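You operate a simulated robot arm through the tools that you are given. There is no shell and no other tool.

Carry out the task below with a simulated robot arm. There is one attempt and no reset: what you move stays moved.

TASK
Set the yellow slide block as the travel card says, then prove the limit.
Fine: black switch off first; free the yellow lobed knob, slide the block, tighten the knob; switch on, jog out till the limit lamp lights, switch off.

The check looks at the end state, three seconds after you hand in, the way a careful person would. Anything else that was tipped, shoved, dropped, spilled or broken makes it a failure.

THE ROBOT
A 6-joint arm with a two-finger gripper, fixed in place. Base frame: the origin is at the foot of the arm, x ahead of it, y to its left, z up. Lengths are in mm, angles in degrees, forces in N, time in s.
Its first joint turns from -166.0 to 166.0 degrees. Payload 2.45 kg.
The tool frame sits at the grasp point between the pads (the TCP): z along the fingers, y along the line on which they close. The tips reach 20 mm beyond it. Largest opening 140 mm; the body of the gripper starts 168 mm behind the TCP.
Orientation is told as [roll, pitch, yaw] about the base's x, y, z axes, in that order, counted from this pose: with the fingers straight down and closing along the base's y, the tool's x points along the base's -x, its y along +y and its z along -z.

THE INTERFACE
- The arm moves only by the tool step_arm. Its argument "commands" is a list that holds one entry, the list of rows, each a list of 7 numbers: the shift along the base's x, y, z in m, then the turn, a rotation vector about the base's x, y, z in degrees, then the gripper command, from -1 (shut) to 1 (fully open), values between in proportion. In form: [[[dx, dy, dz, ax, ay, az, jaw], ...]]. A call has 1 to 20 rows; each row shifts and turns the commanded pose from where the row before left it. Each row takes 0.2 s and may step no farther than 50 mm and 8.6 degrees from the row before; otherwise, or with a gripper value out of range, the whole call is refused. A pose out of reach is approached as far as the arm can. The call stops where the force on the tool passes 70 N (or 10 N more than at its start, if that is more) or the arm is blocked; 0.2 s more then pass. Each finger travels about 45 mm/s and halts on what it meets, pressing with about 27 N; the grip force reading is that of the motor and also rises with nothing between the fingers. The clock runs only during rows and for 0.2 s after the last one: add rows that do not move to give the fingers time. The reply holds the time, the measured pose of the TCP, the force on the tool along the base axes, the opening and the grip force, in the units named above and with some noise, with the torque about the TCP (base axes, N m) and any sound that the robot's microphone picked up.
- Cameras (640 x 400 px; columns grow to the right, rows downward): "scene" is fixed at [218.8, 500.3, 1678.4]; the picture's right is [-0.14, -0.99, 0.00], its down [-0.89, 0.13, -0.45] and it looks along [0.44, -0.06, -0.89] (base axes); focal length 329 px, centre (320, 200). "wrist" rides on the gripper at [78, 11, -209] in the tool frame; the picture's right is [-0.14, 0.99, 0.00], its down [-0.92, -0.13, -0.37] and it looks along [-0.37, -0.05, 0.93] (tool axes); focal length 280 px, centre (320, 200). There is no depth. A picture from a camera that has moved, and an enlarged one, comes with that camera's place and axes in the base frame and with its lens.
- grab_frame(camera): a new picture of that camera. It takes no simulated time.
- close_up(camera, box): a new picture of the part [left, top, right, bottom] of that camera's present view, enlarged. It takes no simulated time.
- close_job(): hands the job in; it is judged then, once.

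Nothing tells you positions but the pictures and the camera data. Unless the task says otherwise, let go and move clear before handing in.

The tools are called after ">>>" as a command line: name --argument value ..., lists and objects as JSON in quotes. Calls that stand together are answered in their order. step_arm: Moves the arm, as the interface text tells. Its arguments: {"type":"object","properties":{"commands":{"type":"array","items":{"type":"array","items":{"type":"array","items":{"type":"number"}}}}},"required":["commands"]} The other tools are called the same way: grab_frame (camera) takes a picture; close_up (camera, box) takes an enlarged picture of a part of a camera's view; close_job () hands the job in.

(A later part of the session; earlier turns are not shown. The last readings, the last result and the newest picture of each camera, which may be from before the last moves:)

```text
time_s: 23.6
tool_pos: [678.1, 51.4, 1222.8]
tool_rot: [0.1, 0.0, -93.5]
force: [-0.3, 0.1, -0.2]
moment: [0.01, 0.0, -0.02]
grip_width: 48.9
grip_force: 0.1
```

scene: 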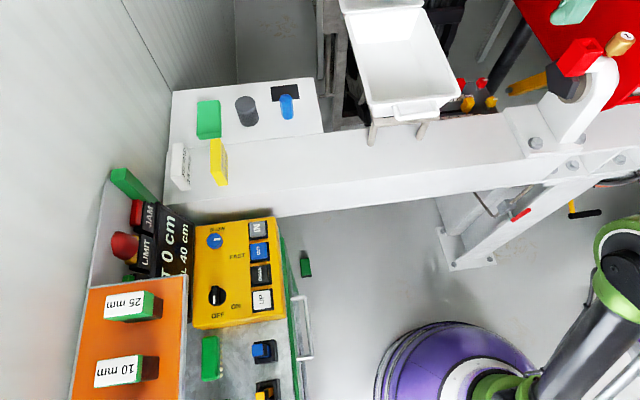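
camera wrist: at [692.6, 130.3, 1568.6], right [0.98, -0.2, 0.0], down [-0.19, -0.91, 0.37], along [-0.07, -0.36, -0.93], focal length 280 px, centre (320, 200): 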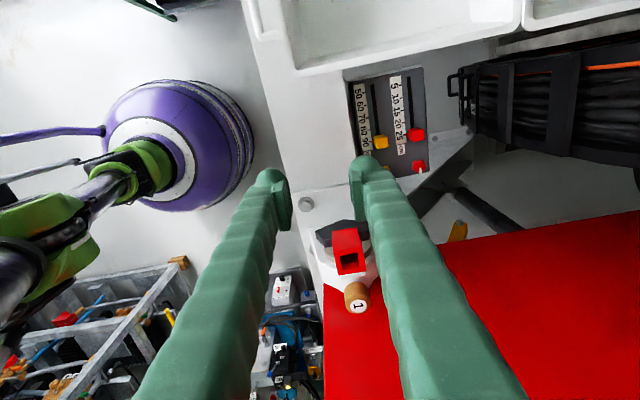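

The pose is now well within reach. I'll slide over to above the plate while turning to yaw 180.

>>> step_arm --commands '[[[0.04, 0, 0, 0, 0, -8.5, -0.3], [0.04, 0, 0, 0, 0, -8.5, -0.3], [0.04, 0, 0, 0, 0, -8.5, -0.3], [0, 0, 0, 0, 0, -8.5, -0.3], [0, 0, 0, 0, 0, -8.5, -0.3], [0, 0, 0, 0, 0, -8.5, -0.3], [0, 0, 0, 0, 0, -8.5, -0.3], [0, 0, 0, 0, 0, -8.5, -0.3], [0, 0, 0, 0, 0, -8.5, -0.3], [0, 0, 0, 0, 0, -8.5, -0.3], [0, 0, 0, 0, 0, -1.5, -0.3]]]'

>>> grab_frame --camera "wrist"

>>> grab_frame --camera "scene"

```text
time_s: 26.0
tool_pos: [798.9, 43.5, 1223.5]
tool_rot: [-0.2, 0.0, -169.4]
force: [-0.5, -0.3, -0.5]
moment: [0.01, -0.02, 0.02]
grip_width: 49.0
grip_force: 0.2
out of reach, approached as far as the arm can: row 9, 10
```

```text
taken
camera wrist: at [875.7, 46.8, 1434.5], right [0.05, -1.0, 0.0], down [-0.93, -0.05, 0.37], along [-0.37, -0.01, -0.93], focal length 280 px, centre (320, 200)
```

wrist: 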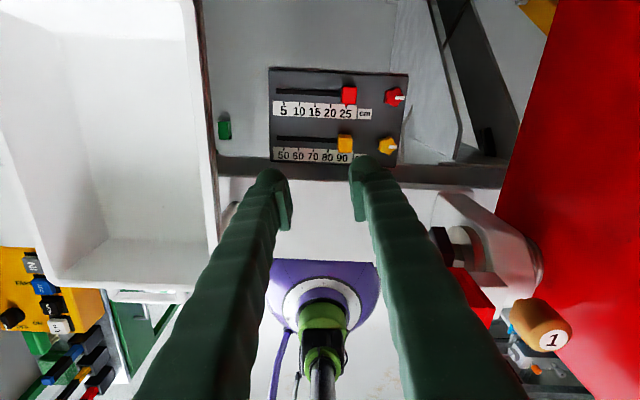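

```text
taken
```

scene: 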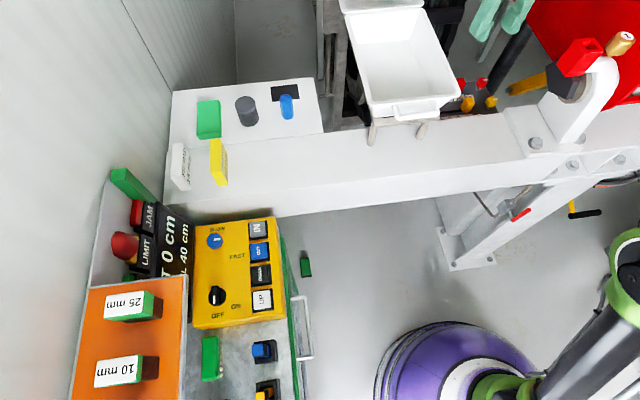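

I'm now above the plate, with it the right way up in the wrist camera. I'll zoom in on the knob and block.

>>> close_up --camera "wrist" --box '[255, 60, 425, 170]'

>>> close_up --camera "wrist" --box '[330, 120, 420, 180]'

```text
3.64 times, centred on (340, 115) of wrist
camera zoom: at [875.7, 46.8, 1434.5], right [0.05, -1.0, 0.0], down [-0.93, -0.05, 0.37], along [-0.37, -0.01, -0.93], focal length 1020 px, centre (247, 509)
```

zoom: 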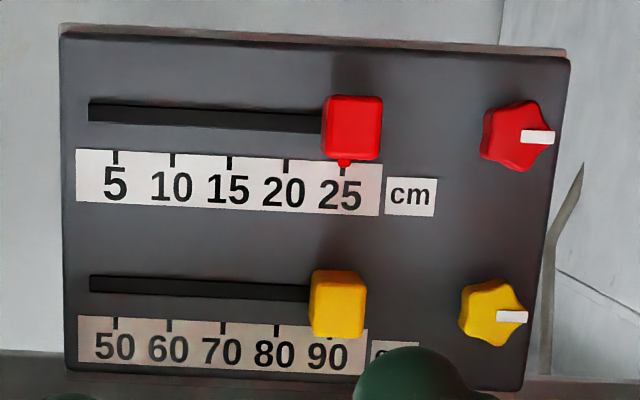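

```text
6.67 times, centred on (375, 150) of wrist
camera zoom: at [875.7, 46.8, 1434.5], right [0.05, -1.0, 0.0], down [-0.93, -0.05, 0.37], along [-0.37, -0.01, -0.93], focal length 1869 px, centre (-47, 533)
```

zoom: 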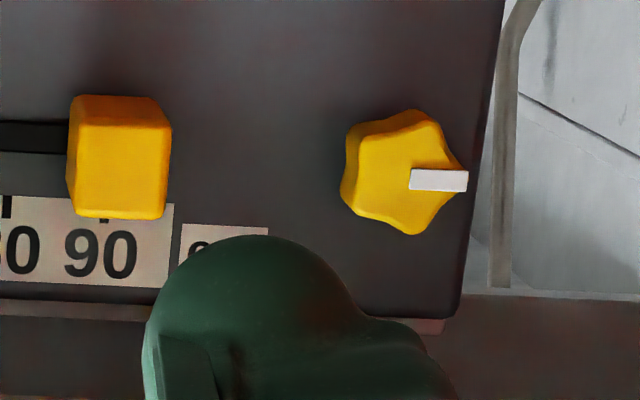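

The knob top is at about (795, −61, 985) and the plate surface at about z≈968. I'll move above the knob and down for a closer measurement.

>>> step_arm --commands '[[[0, -0.03, -0.02, 0, 0, 0, -0.3], [0, -0.03, -0.025, 0, 0, 0, -0.3], [0, -0.025, -0.03, 0, 0, 0, -0.3], [0, -0.02, -0.03, 0, 0, -4, -0.3], [-0.002, 0, -0.03, 0, 0, -4, -0.3], [-0.002, 0, 0, 0, 0, 0, -0.3]]]'

>>> grab_frame --camera "wrist"

>>> grab_frame --camera "scene"

```text
time_s: 27.4
tool_pos: [793.1, -74.1, 1091.1]
tool_rot: [-0.5, 0.2, -178.2]
force: [-0.6, 0.8, -0.5]
moment: [-0.01, 0.0, 0.0]
grip_width: 49.2
grip_force: 0.0
out of reach, approached as far as the arm can: row 5
```

```text
taken
camera wrist: at [870.6, -84.3, 1299.5], right [-0.11, -0.99, -0.01], down [-0.92, 0.1, 0.37], along [-0.37, 0.05, -0.93], focal length 280 px, centre (320, 200)
```

wrist: 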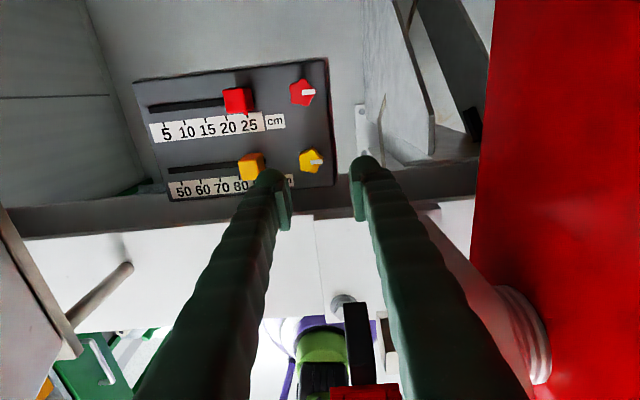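

```text
taken
```

scene: 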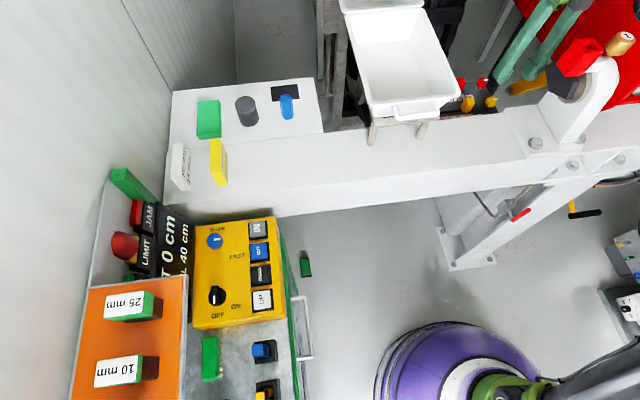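

I'll zoom in for precise knob geometry.

>>> close_up --camera "wrist" --box '[230, 70, 350, 200]'

>>> close_up --camera "scene" --box '[430, 0, 640, 130]'

```text
3.08 times, centred on (290, 135) of wrist
camera zoom: at [870.6, -84.3, 1299.5], right [-0.11, -0.99, -0.01], down [-0.92, 0.1, 0.37], along [-0.37, 0.05, -0.93], focal length 863 px, centre (412, 400)
```

zoom: 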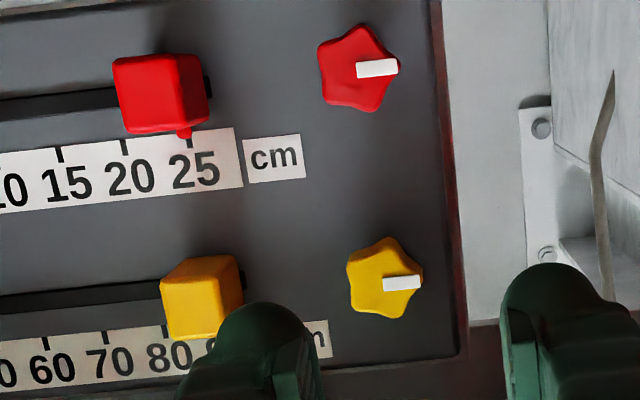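

```text
3.05 times, centred on (535, 65) of scene
camera zoom: at [218.8, 500.3, 1678.4], right [-0.14, -0.99, 0.0], down [-0.89, 0.13, -0.45], along [0.44, -0.06, -0.89], focal length 1004 px, centre (-335, 611)
```

zoom: 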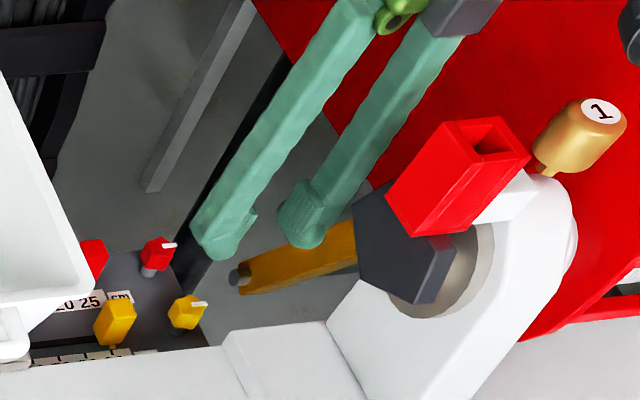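

The knob centre is at (794.5, −62, ~986), its marked lobe points −y, and my closing axis is along y, which suits it. I'll centre over it and lower until the tips are level with the knob.

>>> step_arm --commands '[[[0.0015, 0.012, 0, 0, 0, 0, -0.3], [0, 0, -0.03, 0, 0, 0, -0.3], [0, 0, -0.03, 0, 0, 0, -0.3], [0, 0, -0.02, 0, 0, 0, -0.3], [0, 0, 0, 0, 0, 0, -0.3]]]'

>>> grab_frame --camera "wrist"

>>> close_up --camera "scene" --box '[430, 0, 640, 130]'

```text
time_s: 28.6
tool_pos: [791.1, -74.9, 1009.3]
tool_rot: [-0.5, 0.1, -178.2]
force: [0.0, 0.2, -0.5]
moment: [0.03, -0.02, -0.01]
grip_width: 49.2
grip_force: 0.0
out of reach, approached as far as the arm can: row 1
```

```text
taken
camera wrist: at [869.0, -83.9, 1220.1], right [-0.11, -0.99, -0.01], down [-0.92, 0.1, 0.37], along [-0.37, 0.05, -0.93], focal length 280 px, centre (320, 200)
```

wrist: 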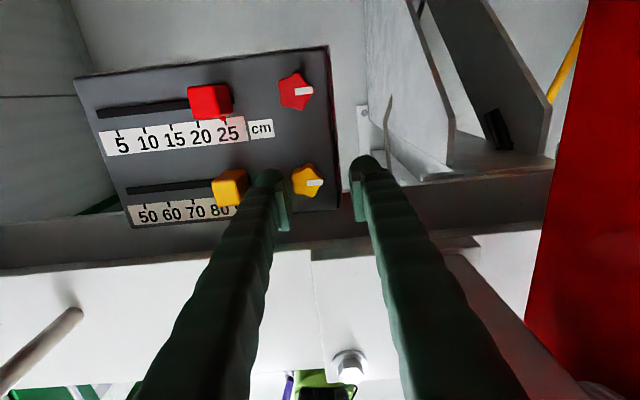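

```text
3.05 times, centred on (535, 65) of scene
camera zoom: at [218.8, 500.3, 1678.4], right [-0.14, -0.99, 0.0], down [-0.89, 0.13, -0.45], along [0.44, -0.06, -0.89], focal length 1004 px, centre (-335, 611)
```

zoom: 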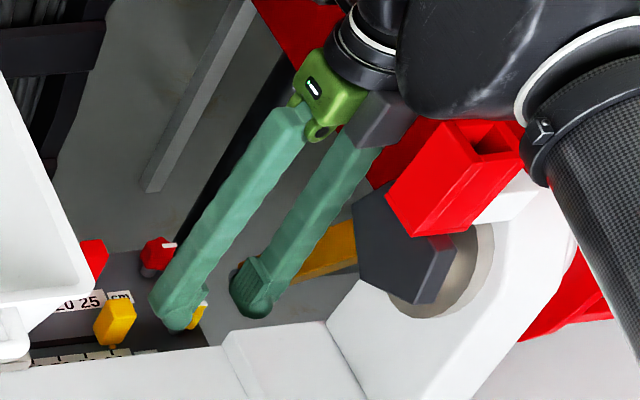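

The wrist housing looks close to the red socket, and the yaw is at its joint limit. I'll lift, turn the yaw back to −150°, and lean the tool about 20° toward +x/+y so the wrist stays well away from the socket while I turn the knob.

>>> step_arm --commands '[[[0, 0, 0.03, 0, 0, 0, -0.3], [0, 0, 0.03, 0, 0, 0, -0.3], [0, 0, 0, 0, 0, 7, -0.3], [0, 0, 0, 0, 0, 7, -0.3], [0, 0.003, 0, 0, 0, 7, -0.3], [0.001, 0.003, 0, 0, 0, 7, -0.3], [0.001, 0.003, 0, -3.33, 5.77, 0, -0.3], [0.001, 0.003, 0, -3.33, 5.77, 0, -0.3], [0, 0, 0, -3.33, 5.77, 0, -0.3], [0, 0, 0, 0, 0, 0, -0.3]]]'

>>> grab_frame --camera "wrist"

>>> close_up --camera "scene" --box '[430, 0, 640, 130]'

```text
time_s: 30.8
tool_pos: [795.6, -62.2, 1068.6]
tool_rot: [0.1, -20.0, -151.0]
force: [0.8, -0.1, 0.7]
moment: [-0.03, -0.03, 0.04]
grip_width: 49.0
grip_force: 0.1
out of reach, approached as far as the arm can: row 2
```

```text
taken
camera wrist: at [927.3, -1.1, 1240.1], right [0.37, -0.93, 0.05], down [-0.71, -0.25, 0.66], along [-0.6, -0.28, -0.75], focal length 280 px, centre (320, 200)
```

wrist: 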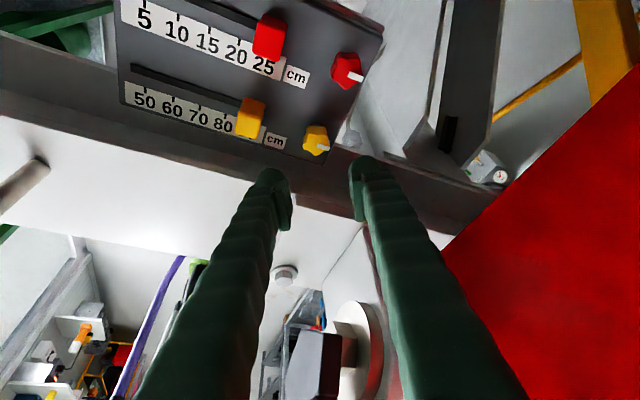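

```text
3.05 times, centred on (535, 65) of scene
camera zoom: at [218.8, 500.3, 1678.4], right [-0.14, -0.99, 0.0], down [-0.89, 0.13, -0.45], along [0.44, -0.06, -0.89], focal length 1004 px, centre (-335, 611)
```

zoom: 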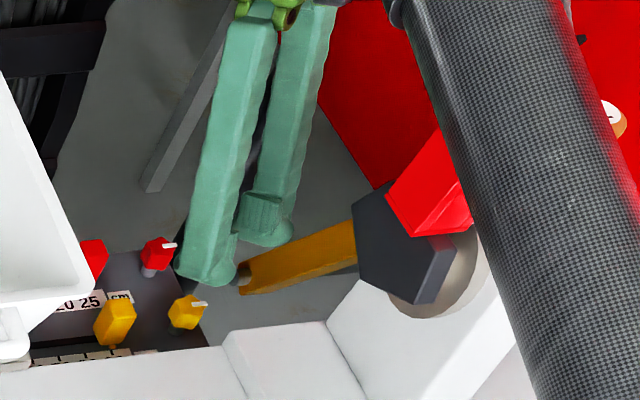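

This view shows the knob clearly between the fingers. My estimate puts the forearm roughly 20 mm or more clear of the socket here. I'll rotate the lean further toward +y (yaw −108°, lobe/valley aligned) for more room.

>>> step_arm --commands '[[[0, 0, 0, 0, 0, 8.6, -0.3], [0, 0, 0, 0, 0, 8.6, -0.3], [0, 0, 0, 0, 0, 8.6, -0.3], [0, 0, 0, 0, 0, 8.6, -0.3], [0, 0, 0, 0, 0, 8.6, -0.3], [0, 0, -0.03, 0, 0, 0, -0.3], [0, 0, 0, 0, 0, 0, -0.3]]]'

>>> grab_frame --camera "wrist"

>>> close_up --camera "scene" --box '[400, 0, 640, 150]'

>>> close_up --camera "wrist" --box '[250, 90, 400, 200]'

```text
time_s: 32.4
tool_pos: [796.6, -63.5, 1039.4]
tool_rot: [0.1, -19.8, -107.8]
force: [-0.2, 0.9, 0.5]
moment: [0.02, 0.0, -0.01]
grip_width: 49.3
grip_force: 0.1
```

```text
taken
camera wrist: at [849.3, 72.0, 1210.1], right [0.9, -0.43, 0.05], down [-0.35, -0.67, 0.66], along [-0.25, -0.61, -0.75], focal length 280 px, centre (320, 200)
```

wrist: 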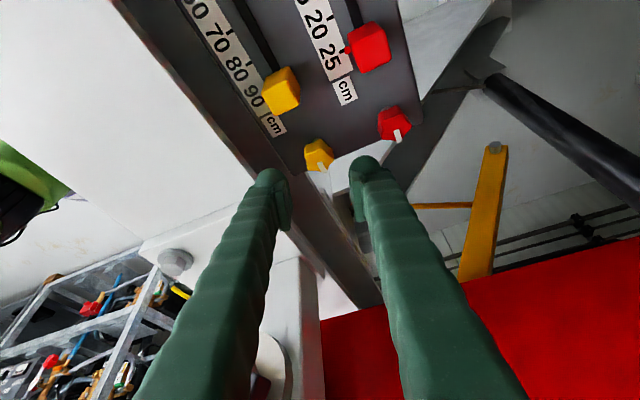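

```text
2.67 times, centred on (520, 75) of scene
camera zoom: at [218.8, 500.3, 1678.4], right [-0.14, -0.99, 0.0], down [-0.89, 0.13, -0.45], along [0.44, -0.06, -0.89], focal length 878 px, centre (-213, 533)
```

zoom: 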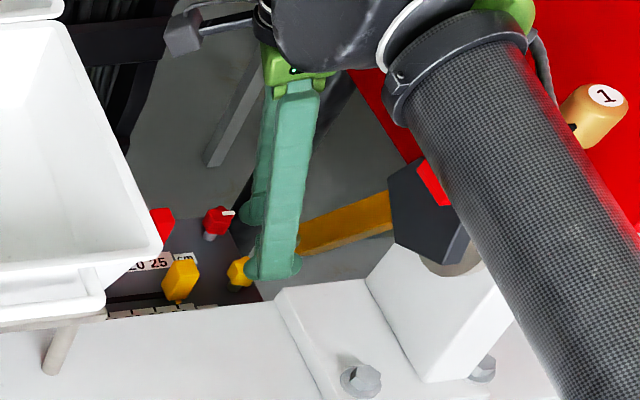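

```text
3.64 times, centred on (325, 145) of wrist
camera zoom: at [849.3, 72.0, 1210.1], right [0.9, -0.43, 0.05], down [-0.35, -0.67, 0.66], along [-0.25, -0.61, -0.75], focal length 1020 px, centre (302, 400)
```

zoom: 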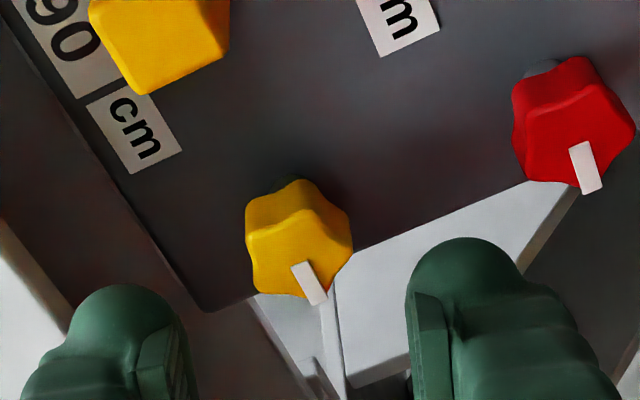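

The forearm now has over 50 mm clearance from the socket. I'll lower over the knob, aligning the tool axis with its mid-height.

>>> step_arm --commands '[[[0.0005, 0.004, -0.02, 0, 0, 0, -0.3], [0, 0.003, -0.018, 0, 0, 0, -0.3], [0, 0, 0, 0, 0, 0, -0.3]]]'

>>> close_up --camera "wrist" --box '[230, 90, 410, 220]'

>>> close_up --camera "scene" --box '[430, 50, 540, 130]'

```text
time_s: 33.2
tool_pos: [795.6, -56.1, 999.8]
tool_rot: [0.0, -19.9, -107.9]
force: [-0.7, -0.2, 0.4]
moment: [-0.02, 0.0, 0.0]
grip_width: 49.0
grip_force: 0.1
```

```text
3.08 times, centred on (320, 155) of wrist
camera zoom: at [849.3, 79.5, 1170.3], right [0.9, -0.43, 0.05], down [-0.35, -0.66, 0.66], along [-0.25, -0.61, -0.75], focal length 863 px, centre (320, 338)
```

zoom: 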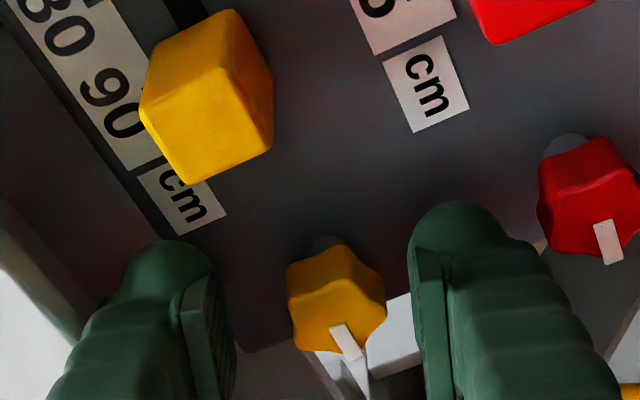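

```text
5.00 times, centred on (485, 90) of scene
camera zoom: at [218.8, 500.3, 1678.4], right [-0.14, -0.99, 0.0], down [-0.89, 0.13, -0.45], along [0.44, -0.06, -0.89], focal length 1647 px, centre (-505, 750)
```

zoom: 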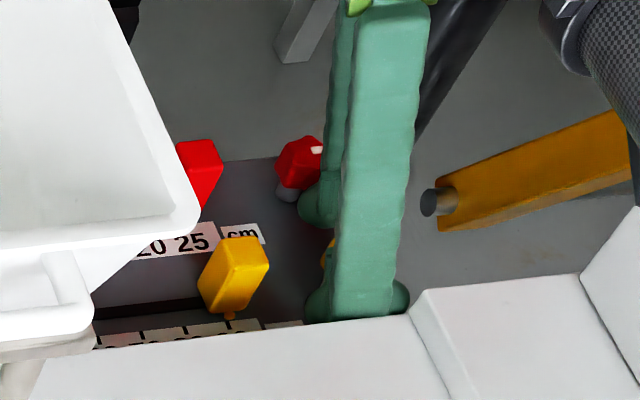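

The tips already overlap the knob's top slightly. I'll shift +3 mm in x and go down 6 mm in small steps.

>>> step_arm --commands '[[[0.003, 0, -0.002, 0, 0, 0, -0.3], [0, 0, -0.002, 0, 0, 0, -0.3], [0, 0, -0.002, 0, 0, 0, -0.3], [0, 0, 0, 0, 0, 0, -0.3]]]'

>>> close_up --camera "wrist" --box '[230, 90, 410, 220]'

```text
time_s: 34.2
tool_pos: [798.9, -56.0, 994.0]
tool_rot: [0.1, -19.9, -107.9]
force: [-0.2, 0.8, -0.2]
moment: [0.0, -0.03, -0.01]
grip_width: 48.8
grip_force: 0.1
```

```text
3.08 times, centred on (320, 155) of wrist
camera zoom: at [853.1, 79.4, 1165.5], right [0.9, -0.43, 0.05], down [-0.35, -0.66, 0.66], along [-0.25, -0.61, -0.75], focal length 863 px, centre (320, 338)
```

zoom: 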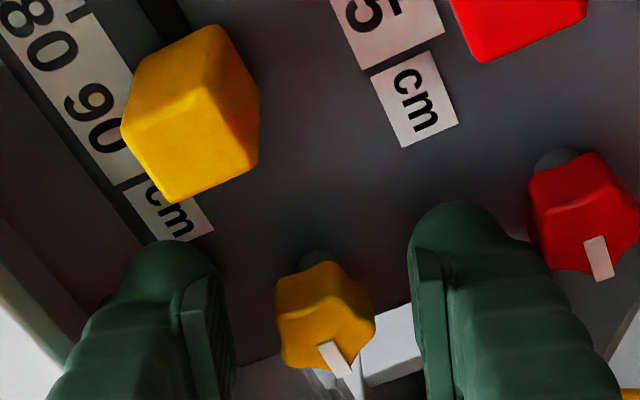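

The knob is centred between the pads. I'll close on it.

>>> step_arm --commands '[[[0, 0, -0.002, 0, 0, 0, -0.3], [0, 0, 0, 0, 0, 0, -1], [0, 0, 0, 0, 0, 0, -1], [0, 0, 0, 0, 0, 0, -1], [0, 0, 0, 0, 0, 0, -1]]]'

>>> close_up --camera "wrist" --box '[230, 90, 410, 220]'

```text
time_s: 35.4
tool_pos: [801.2, -57.3, 992.9]
tool_rot: [0.1, -19.9, -107.9]
force: [10.7, -2.5, 5.3]
moment: [-0.02, -0.1, 0.11]
grip_width: 25.8
grip_force: 45.4
```

```text
3.08 times, centred on (320, 155) of wrist
camera zoom: at [853.9, 78.8, 1163.2], right [0.9, -0.43, 0.05], down [-0.35, -0.66, 0.66], along [-0.25, -0.61, -0.75], focal length 863 px, centre (320, 338)
```

zoom: 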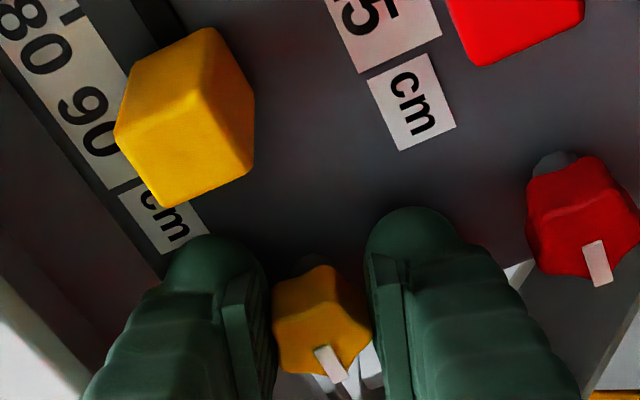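

The grip is firm at 25.8 mm. I'll turn counter-clockwise about the knob's axis, first a little to feel the torque.

>>> step_arm --commands '[[[0.0002, 0.0002, 0, 0, 0, 8, -1], [-0.0008, 0.0001, 0, 0, 0, 8, -1], [0, 0, 0, 0, 0, 0, -1]]]'

>>> close_up --camera "wrist" --box '[230, 90, 410, 220]'

```text
time_s: 36.2
tool_pos: [797.9, -55.4, 992.4]
tool_rot: [0.0, -19.9, -91.8]
force: [-27.7, 1.1, -31.3]
moment: [0.05, 0.21, -0.21]
grip_width: 25.8
grip_force: 44.8
```

```text
3.08 times, centred on (320, 155) of wrist
camera zoom: at [813.1, 89.1, 1163.4], right [0.99, -0.16, 0.05], down [-0.15, -0.74, 0.66], along [-0.07, -0.66, -0.75], focal length 863 px, centre (320, 338)
```

zoom: 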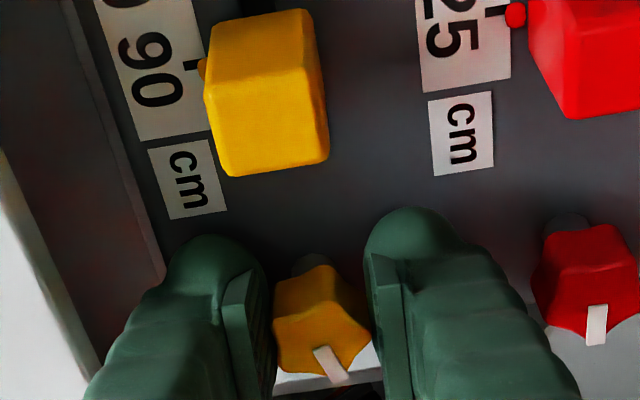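

The knob is turning with the gripper. There's some sideways load, so I'll relax x slightly and continue turning.

>>> step_arm --commands '[[[-0.002, 0, 0, 0, 0, 0, -1], [-0.0008, 0, -0.0005, 0, 0, 8, -1], [0, 0, 0, 0, 0, 0, -1]]]'

```text
time_s: 37.0
tool_pos: [797.7, -56.2, 992.6]
tool_rot: [0.0, -20.0, -83.9]
force: [3.4, 2.2, 0.5]
moment: [0.11, 0.04, 0.04]
grip_width: 25.5
grip_force: 45.4
```

The forces relaxed to about zero. I'll continue to about yaw −52°.

>>> step_arm --commands '[[[-0.0008, -0.0001, 0, 0, 0, 8, -1], [-0.0008, -0.0002, 0, 0, 0, 8, -1], [-0.0007, -0.0003, 0, 0, 0, 8, -1], [-0.0007, -0.0004, 0, 0, 0, 8, -1], [0, 0, 0, 0, 0, 0, -1]]]'

>>> grab_frame --camera "wrist"

>>> close_up --camera "scene" --box '[400, 0, 640, 150]'

```text
time_s: 38.2
tool_pos: [792.8, -56.7, 992.5]
tool_rot: [0.0, -19.8, -51.8]
force: [-1.5, 5.8, 5.7]
moment: [-0.06, -0.01, -0.01]
grip_width: 25.6
grip_force: 45.5
```

```text
taken
camera wrist: at [711.3, 64.3, 1163.3], right [0.86, 0.51, 0.05], down [0.36, -0.66, 0.66], along [0.37, -0.55, -0.75], focal length 280 px, centre (320, 200)
```

wrist: 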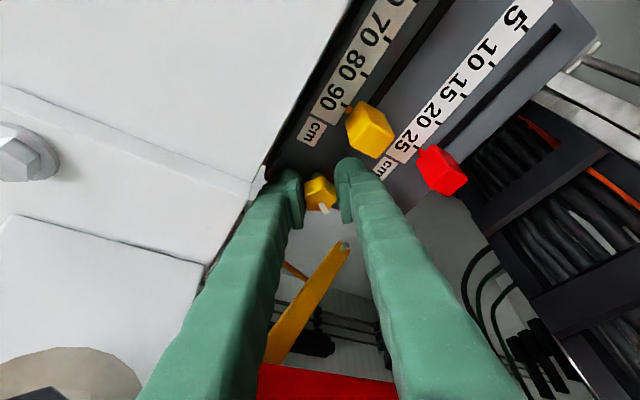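

```text
2.67 times, centred on (520, 75) of scene
camera zoom: at [218.8, 500.3, 1678.4], right [-0.14, -0.99, 0.0], down [-0.89, 0.13, -0.45], along [0.44, -0.06, -0.89], focal length 878 px, centre (-213, 533)
```

zoom: 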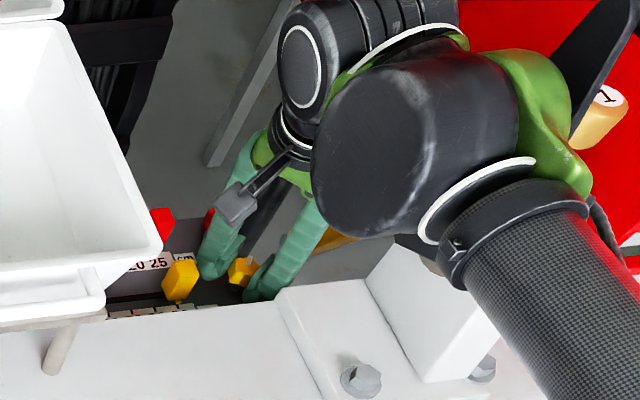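

The knob has turned about 56° counter-clockwise and now feels loose. I'll release, rise, straighten up while moving over the block, and turn to yaw 0.

>>> step_arm --commands '[[[0, 0, 0, 0, 0, 0, -0.3], [0, 0, 0, 0, 0, 0, -0.3], [0, 0, 0.01, 0, 0, 0, -0.3], [0, 0, 0.03, 0, 0, 0, -0.3], [0, 0.01, 0.04, 0, 0, 0, -0.3], [0, 0.03, 0.02, 5.26, 4.11, 0, -0.3], [0, 0.03, 0, 5.26, 4.11, 0, -0.3], [0, 0, 0, 5.26, 4.11, 0, -0.3], [0, 0, 0, 0, 0, 8, -0.3], [0, 0, 0, 0, 0, 8, -0.3], [0, 0, 0, 0, 0, 8, -0.3], [0, 0, 0, 0, 0, 8, -0.3], [0, 0, 0, 0, 0, 8, -0.3], [0, 0, 0, 0, 0, 8, -0.3], [0, 0, 0, 0, 0, 4, -0.3], [0, 0, 0, 0, 0, 0, -0.3]]]'

>>> grab_frame --camera "wrist"

>>> close_up --camera "scene" --box '[400, 0, 640, 150]'

```text
time_s: 41.6
tool_pos: [793.7, 13.4, 1093.2]
tool_rot: [0.1, 0.1, 0.2]
force: [-0.5, -0.1, -0.1]
moment: [0.0, 0.01, 0.0]
grip_width: 48.8
grip_force: 0.0
```

```text
taken
camera wrist: at [714.9, 24.7, 1303.1], right [0.13, 0.99, 0.0], down [0.92, -0.13, 0.37], along [0.36, -0.05, -0.93], focal length 280 px, centre (320, 200)
```

wrist: 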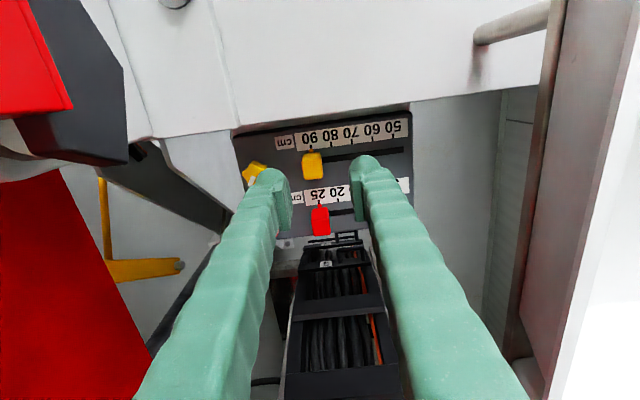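

```text
2.67 times, centred on (520, 75) of scene
camera zoom: at [218.8, 500.3, 1678.4], right [-0.14, -0.99, 0.0], down [-0.89, 0.13, -0.45], along [0.44, -0.06, -0.89], focal length 878 px, centre (-213, 533)
```

zoom: 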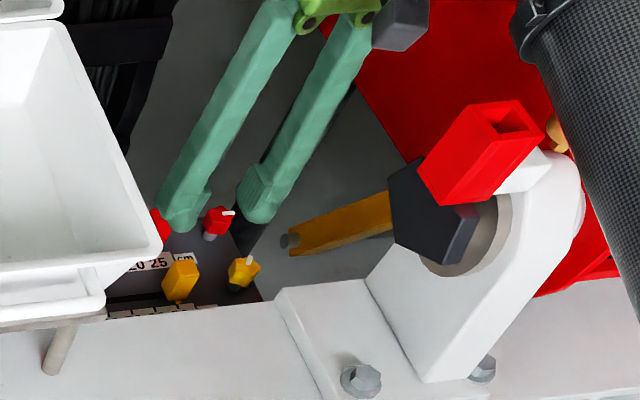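

The knob's mark moved as expected. I'll measure the block before gripping it.

>>> close_up --camera "wrist" --box '[230, 100, 420, 240]'

```text
2.86 times, centred on (325, 170) of wrist
camera zoom: at [714.9, 24.7, 1303.1], right [0.13, 0.99, 0.0], down [0.92, -0.13, 0.37], along [0.36, -0.05, -0.93], focal length 801 px, centre (306, 286)
```

zoom: 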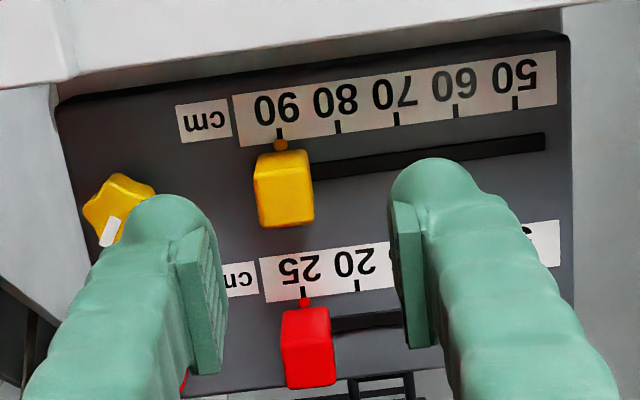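

The pointer sits on the 90 tick, and ticks are 25 mm apart along y, so the block must move +25 mm to 80. I'll centre over it and lower.

>>> step_arm --commands '[[[0.005, -0.009, -0.03, 0, 0, 0, -0.4], [0, 0, -0.03, 0, 0, 0, -0.4], [0, 0, -0.025, 0, 0, 0, -0.4], [0, 0, 0, 0, 0, 0, -0.4]]]'

>>> close_up --camera "wrist" --box '[210, 100, 420, 240]'

>>> close_up --camera "scene" --box '[400, 0, 640, 150]'

```text
time_s: 42.6
tool_pos: [798.2, 4.7, 1006.9]
tool_rot: [0.2, 0.1, 0.1]
force: [0.5, 0.0, -0.3]
moment: [-0.02, 0.02, 0.0]
grip_width: 42.1
grip_force: 0.0
```

```text
2.86 times, centred on (315, 170) of wrist
camera zoom: at [719.7, 15.4, 1217.3], right [0.14, 0.99, 0.0], down [0.92, -0.13, 0.37], along [0.36, -0.05, -0.93], focal length 801 px, centre (334, 286)
```

zoom: 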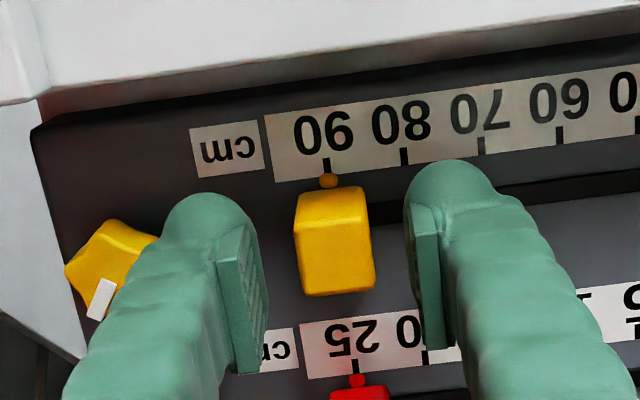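

```text
2.67 times, centred on (520, 75) of scene
camera zoom: at [218.8, 500.3, 1678.4], right [-0.14, -0.99, 0.0], down [-0.89, 0.13, -0.45], along [0.44, -0.06, -0.89], focal length 878 px, centre (-213, 533)
```

zoom: 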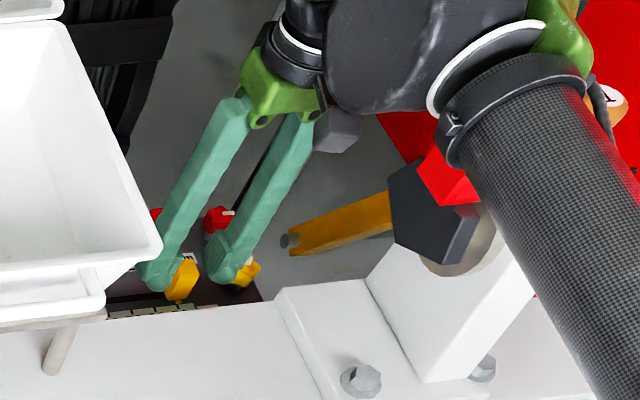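

The block is centred between the fingers with clearance all round. I'll lower the last 13 mm and close.

>>> step_arm --commands '[[[0, 0, -0.005, 0, 0, 0, -0.4], [0, 0, -0.004, 0, 0, 0, -0.4], [0, 0, -0.003, 0, 0, 0, -0.4], [0, 0, 0, 0, 0, 0, -1], [0, 0, 0, 0, 0, 0, -1], [0, 0, 0, 0, 0, 0, -1], [0, 0, 0, 0, 0, 0, -1]]]'

>>> close_up --camera "wrist" --box '[210, 100, 420, 240]'

```text
time_s: 44.2
tool_pos: [797.4, 4.3, 996.7]
tool_rot: [0.1, 0.1, 0.0]
force: [-3.4, 4.3, -6.7]
moment: [0.04, -0.01, -0.12]
grip_width: 21.1
grip_force: 44.8
```

```text
2.86 times, centred on (315, 170) of wrist
camera zoom: at [719.4, 15.7, 1205.9], right [0.14, 0.99, 0.0], down [0.92, -0.13, 0.37], along [0.36, -0.05, -0.93], focal length 801 px, centre (334, 286)
```

zoom: 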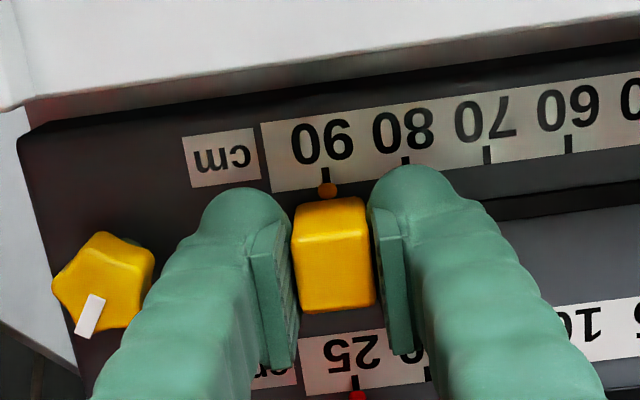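

The block is gripped. I'll try a gentle slide in +y.

>>> step_arm --commands '[[[0, 0.002, 0, 0, 0, 0, -1], [0, 0.002, 0, 0, 0, 0, -1], [0, 0, 0, 0, 0, 0, -1]]]'

>>> close_up --camera "wrist" --box '[210, 100, 420, 240]'

```text
time_s: 45.0
tool_pos: [797.5, 5.2, 995.1]
tool_rot: [0.0, 0.2, 0.1]
force: [-2.7, -27.5, -1.1]
moment: [-0.34, 0.08, -0.15]
grip_width: 20.9
grip_force: 45.0
```

```text
2.86 times, centred on (315, 170) of wrist
camera zoom: at [719.3, 17.0, 1205.9], right [0.14, 0.99, 0.0], down [0.92, -0.13, 0.37], along [0.36, -0.05, -0.93], focal length 801 px, centre (334, 286)
```

zoom: 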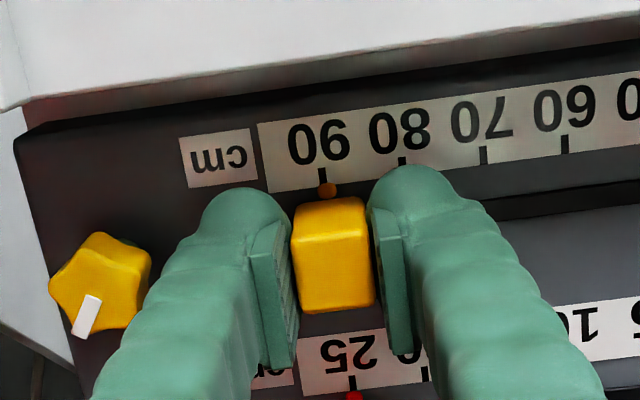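

The block resists with about 27 N and barely moves, so it's still clamped and I won't force it. I'll undo the push, release, and loosen the knob further.

>>> step_arm --commands '[[[0, -0.002, 0, 0, 0, 0, -1], [0, -0.001, 0, 0, 0, 0, -1], [0, 0, 0, 0, 0, 0, -0.4], [0, 0, 0, 0, 0, 0, -0.4], [0, 0, 0.02, 0, 0, 0, -0.4], [0, 0, 0.04, 0, 0, 0, -0.4], [0, 0, 0.035, 0, 0, 0, -0.3], [0, 0, 0, 0, 0, 0, -0.3]]]'

>>> close_up --camera "wrist" --box '[230, 100, 420, 240]'

```text
time_s: 46.8
tool_pos: [796.0, 4.4, 1091.1]
tool_rot: [0.1, 0.1, 0.1]
force: [0.0, -0.9, 0.0]
moment: [-0.01, -0.05, 0.01]
grip_width: 48.8
grip_force: 0.1
```

```text
2.86 times, centred on (325, 170) of wrist
camera zoom: at [717.5, 16.0, 1301.0], right [0.14, 0.99, 0.0], down [0.92, -0.13, 0.37], along [0.36, -0.05, -0.93], focal length 801 px, centre (306, 286)
```

zoom: 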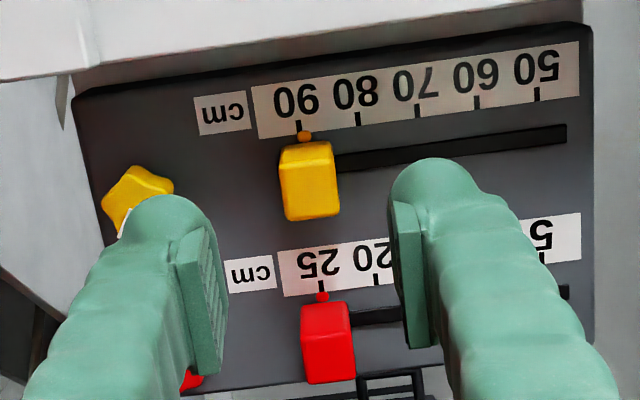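

I'll go back to the knob with yaw −124° and the same lean, aligned to grip a lobe/valley again, for another 72° stroke.

>>> step_arm --commands '[[[0, 0, 0, 0, 0, -8.3, -0.3], [0, 0, 0, 0, 0, -8.3, -0.3], [0, 0, 0, 0, 0, -8.3, -0.3], [0, 0, 0, 0, 0, -8.3, -0.3], [0, 0, 0, 0, 0, -8.3, -0.3], [0, 0, 0, 0, 0, -8.3, -0.3], [0, 0, 0, 0, 0, -8.3, -0.3], [0, 0, 0, 0, 0, -8.3, -0.3], [0, 0, 0, 0, 0, -8.3, -0.3], [0, 0, 0, 0, 0, -8.3, -0.3], [0, 0, 0, 0, 0, -8.3, -0.3], [0, 0, 0, 0, 0, -8.3, -0.3], [0, 0, 0, 0, 0, -8.3, -0.3], [0, 0, 0, 0, 0, -8.3, -0.3], [0, 0, 0, 0, 0, -7.8, -0.3], [0, 0, 0, -5.53, 3.73, 0, -0.3], [0, 0, 0, -5.53, 3.73, 0, -0.3], [0.001, -0.02, 0, -5.53, 3.73, 0, -0.3], [0.002, -0.02, -0.02, 0, 0, 0, -0.3], [0.001, -0.022, -0.02, 0, 0, 0, -0.3]]]'

>>> close_up --camera "wrist" --box '[230, 90, 410, 220]'

>>> close_up --camera "scene" --box '[400, 0, 640, 150]'

```text
time_s: 51.0
tool_pos: [800.8, -53.3, 1051.1]
tool_rot: [0.2, -20.0, -123.9]
force: [0.1, 1.8, 0.1]
moment: [-0.02, 0.01, 0.02]
grip_width: 49.1
grip_force: 0.0
```

```text
3.08 times, centred on (320, 155) of wrist
camera zoom: at [890.3, 60.7, 1222.5], right [0.75, -0.66, 0.05], down [-0.52, -0.54, 0.66], along [-0.41, -0.52, -0.75], focal length 863 px, centre (320, 338)
```

zoom: 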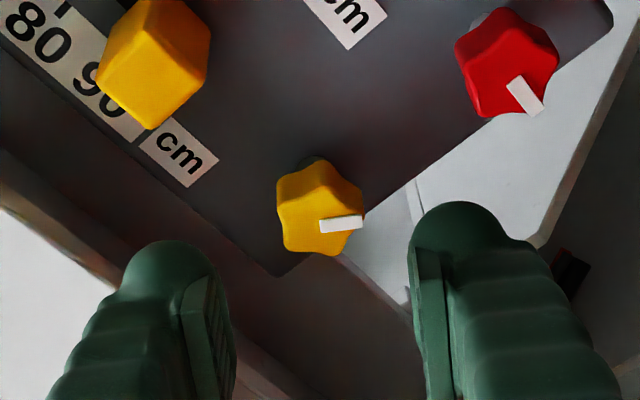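

```text
2.67 times, centred on (520, 75) of scene
camera zoom: at [218.8, 500.3, 1678.4], right [-0.14, -0.99, 0.0], down [-0.89, 0.13, -0.45], along [0.44, -0.06, -0.89], focal length 878 px, centre (-213, 533)
```

zoom: 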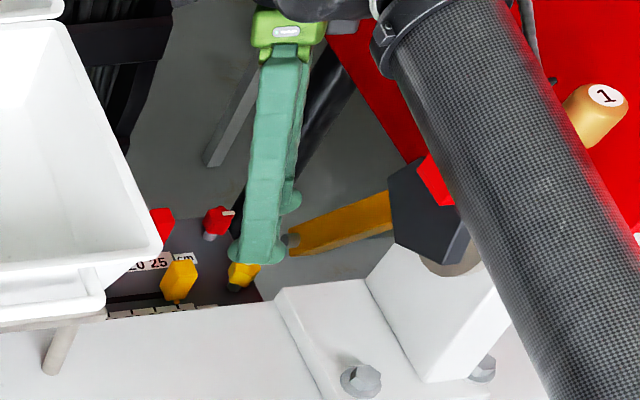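

The mark lies along my closing axis, as intended. I'll descend to the knob.

>>> step_arm --commands '[[[0, -0.002, -0.03, 0, 0, 0, -0.3], [0, -0.001, -0.02, 0, 0, 0, -0.3], [0, 0, -0.005, 0, 0, 0, -0.3], [0, 0, -0.003, 0, 0, 0, -0.3], [0, 0, 0, 0, 0, 0, -0.3]]]'

>>> close_up --camera "wrist" --box '[230, 90, 410, 220]'

>>> close_up --camera "scene" --box '[400, 0, 640, 150]'

```text
time_s: 52.2
tool_pos: [800.7, -61.1, 993.8]
tool_rot: [0.1, -19.8, -124.0]
force: [0.7, 0.1, 0.0]
moment: [0.06, 0.01, -0.01]
grip_width: 49.0
grip_force: 0.1
```

```text
3.08 times, centred on (320, 155) of wrist
camera zoom: at [890.3, 54.5, 1163.0], right [0.75, -0.66, 0.05], down [-0.52, -0.54, 0.66], along [-0.41, -0.52, -0.75], focal length 863 px, centre (320, 338)
```

zoom: 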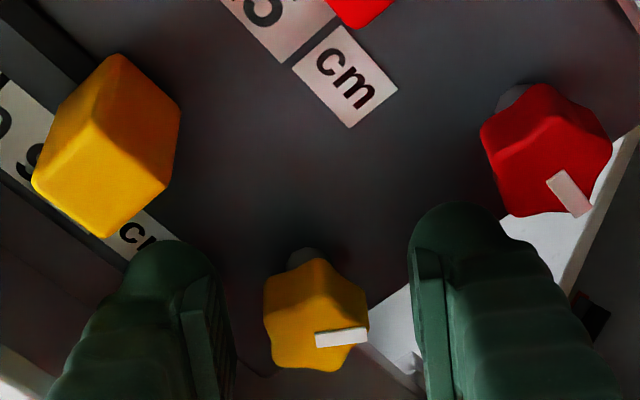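

```text
2.67 times, centred on (520, 75) of scene
camera zoom: at [218.8, 500.3, 1678.4], right [-0.14, -0.99, 0.0], down [-0.89, 0.13, -0.45], along [0.44, -0.06, -0.89], focal length 878 px, centre (-213, 533)
```

zoom: 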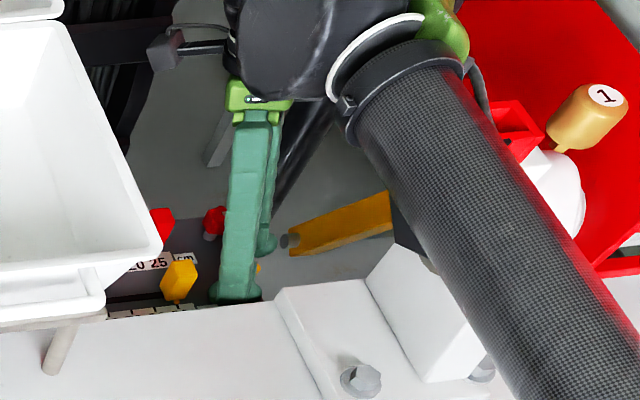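

The knob is centred. I'll nudge +3 mm in y, drop 1.5 mm, close, and start turning.

>>> step_arm --commands '[[[0, 0.003, -0.0015, 0, 0, 0, -0.3], [0, 0, 0, 0, 0, 0, -1], [0, 0, 0, 0, 0, 0, -1], [0, 0, 0, 0, 0, 0, -1], [0, 0, 0, 0, 0, 0, -1]]]'

```text
time_s: 53.4
tool_pos: [803.5, -57.5, 991.4]
tool_rot: [0.1, -19.9, -123.9]
force: [6.8, -2.0, 3.5]
moment: [0.01, -0.1, 0.07]
grip_width: 26.1
grip_force: 44.5
```

I'll turn 72° counter-clockwise about the knob axis in two parts.

>>> step_arm --commands '[[[-0.0006, 0.0005, 0, 0, 0, 8, -1], [-0.0006, 0.0004, 0, 0, 0, 8, -1], [-0.0007, 0.0003, 0, 0, 0, 8, -1], [-0.0007, 0.0002, 0, 0, 0, 8, -1], [0, 0, 0, 0, 0, 0, -1]]]'

```text
time_s: 54.6
tool_pos: [798.4, -54.8, 991.5]
tool_rot: [0.0, -19.9, -91.8]
force: [-22.5, 0.9, -23.4]
moment: [0.02, 0.15, -0.16]
grip_width: 26.5
grip_force: 45.2
```

There's a similar sideways load as before at this angle. I'll relax x by 2 mm and continue.

>>> step_arm --commands '[[[-0.002, 0, 0, 0, 0, 0, -1], [-0.0007, 0.0001, 0, 0, 0, 8, -1], [-0.0007, 0, 0, 0, 0, 8, -1], [-0.0007, -0.0001, 0, 0, 0, 8, -1], [-0.0006, -0.0002, 0, 0, 0, 8, -1], [-0.0006, -0.0003, 0, 0, 0, 8, -1], [0, 0, 0, 0, 0, 0, -1]]]'

>>> close_up --camera "wrist" --box '[230, 90, 410, 220]'

```text
time_s: 56.2
tool_pos: [792.6, -56.1, 991.7]
tool_rot: [0.0, -19.9, -51.8]
force: [-22.0, -4.8, -7.3]
moment: [-0.14, 0.08, -0.75]
grip_width: 26.5
grip_force: 44.9
```

```text
3.08 times, centred on (320, 155) of wrist
camera zoom: at [711.2, 64.5, 1162.3], right [0.86, 0.51, 0.05], down [0.36, -0.66, 0.66], along [0.37, -0.55, -0.75], focal length 863 px, centre (320, 338)
```

zoom: 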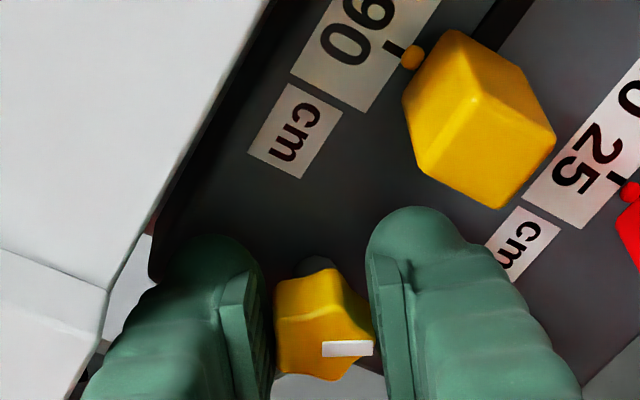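

The knob now resists firmly after about 120° of turning, which looks like the fully open stop. I'll ease back slightly, release, and return to the block.

>>> step_arm --commands '[[[0.0005, 0, 0, 0, 0, -3, -1], [0, 0, 0, 0, 0, 0, -0.3], [0, 0, 0, 0, 0, 0, -0.3], [0, 0, 0.01, 0, 0, 0, -0.3], [0, 0, 0.03, 0, 0, 0, -0.3], [0, 0.01, 0.04, 0, 0, 0, -0.3], [0.001, 0.03, 0.02, 5.26, 4.11, 0, -0.3], [0.002, 0.02, 0, 5.26, 4.11, 0, -0.3], [0.002, 0, 0, 5.26, 4.11, 0, -0.3], [0, 0, 0, 0, 0, 8, -0.3], [0, 0, 0, 0, 0, 8, -0.3], [0, 0, 0, 0, 0, 8, -0.3], [0, 0, 0, 0, 0, 8, -0.3], [0, 0, 0, 0, 0, 8, -0.3], [0, 0, 0, 0, 0, 8, -0.3], [0, 0, 0, 0, 0, 7, -0.3], [0, 0, 0, 0, 0, 0, -0.3]]]'

>>> close_up --camera "wrist" --box '[220, 100, 410, 240]'

>>> close_up --camera "scene" --box '[430, 50, 540, 130]'

```text
time_s: 59.8
tool_pos: [798.9, 3.9, 1090.3]
tool_rot: [-0.9, 0.1, 0.4]
force: [-0.3, -0.3, 0.0]
moment: [0.0, 0.02, 0.02]
grip_width: 49.1
grip_force: 0.0
```

```text
2.86 times, centred on (315, 170) of wrist
camera zoom: at [720.9, 18.4, 1300.8], right [0.13, 0.99, -0.02], down [0.92, -0.12, 0.37], along [0.36, -0.06, -0.93], focal length 801 px, centre (334, 286)
```

zoom: 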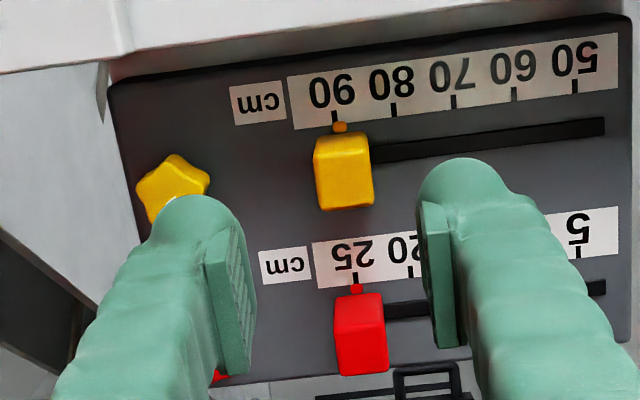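

```text
5.00 times, centred on (485, 90) of scene
camera zoom: at [218.8, 500.3, 1678.4], right [-0.14, -0.99, 0.0], down [-0.89, 0.13, -0.45], along [0.44, -0.06, -0.89], focal length 1647 px, centre (-505, 750)
```

zoom: 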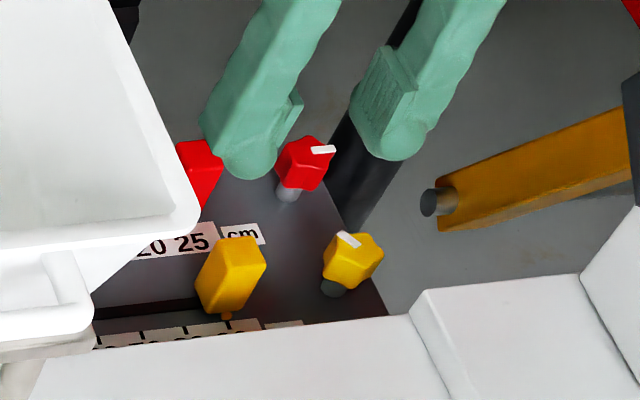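

The knob mark is now turned about 120°. I'll descend on the block again.

>>> step_arm --commands '[[[-0.001, 0.001, -0.03, 0.9, 0, 0, -0.4], [0, 0, -0.03, 0, 0, 0, -0.4], [0, 0, -0.025, 0, 0, 0, -0.4], [0, 0, -0.006, 0, 0, 0, -0.4], [0, 0, -0.004, 0, 0, 0, -0.4], [0, 0, 0, 0, 0, 0, -1], [0, 0, 0, 0, 0, 0, -1], [0, 0, 0, 0, 0, 0, -1], [0, 0, 0, 0, 0, 0, -1]]]'

>>> close_up --camera "wrist" --box '[210, 100, 420, 240]'

```text
time_s: 61.8
tool_pos: [797.8, 6.6, 996.5]
tool_rot: [0.0, 0.0, 0.2]
force: [-3.5, -0.6, -9.0]
moment: [0.01, 0.02, -0.24]
grip_width: 21.0
grip_force: 44.7
```

```text
2.86 times, centred on (315, 170) of wrist
camera zoom: at [719.5, 17.1, 1206.3], right [0.13, 0.99, 0.0], down [0.92, -0.12, 0.37], along [0.36, -0.05, -0.93], focal length 801 px, centre (334, 286)
```

zoom: 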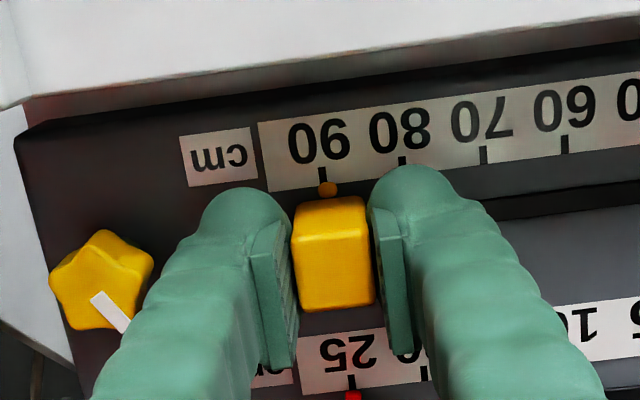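

The block is gripped again. I'll test sliding it gently.

>>> step_arm --commands '[[[0, 0.002, 0, 0, 0, 0, -1], [0, 0.002, 0, 0, 0, 0, -1], [0, 0, 0, 0, 0, 0, -1]]]'

>>> close_up --camera "wrist" --box '[210, 100, 420, 240]'

```text
time_s: 62.6
tool_pos: [799.3, 10.1, 995.7]
tool_rot: [0.0, 0.2, 0.3]
force: [-9.3, -1.7, -14.3]
moment: [0.01, 0.12, -0.27]
grip_width: 21.1
grip_force: 45.6
```

```text
2.86 times, centred on (315, 170) of wrist
camera zoom: at [719.6, 20.2, 1206.4], right [0.13, 0.99, 0.0], down [0.92, -0.12, 0.37], along [0.36, -0.05, -0.93], focal length 801 px, centre (334, 286)
```

zoom: 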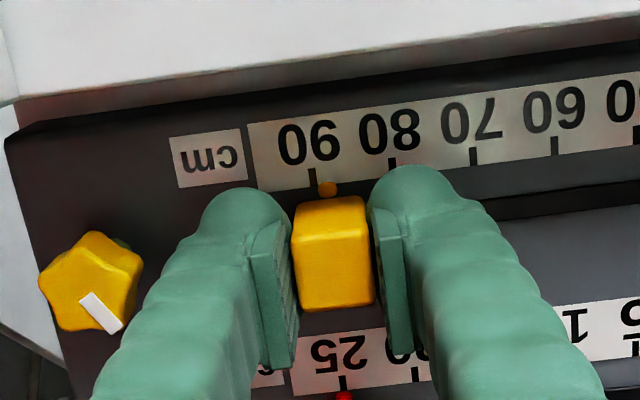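

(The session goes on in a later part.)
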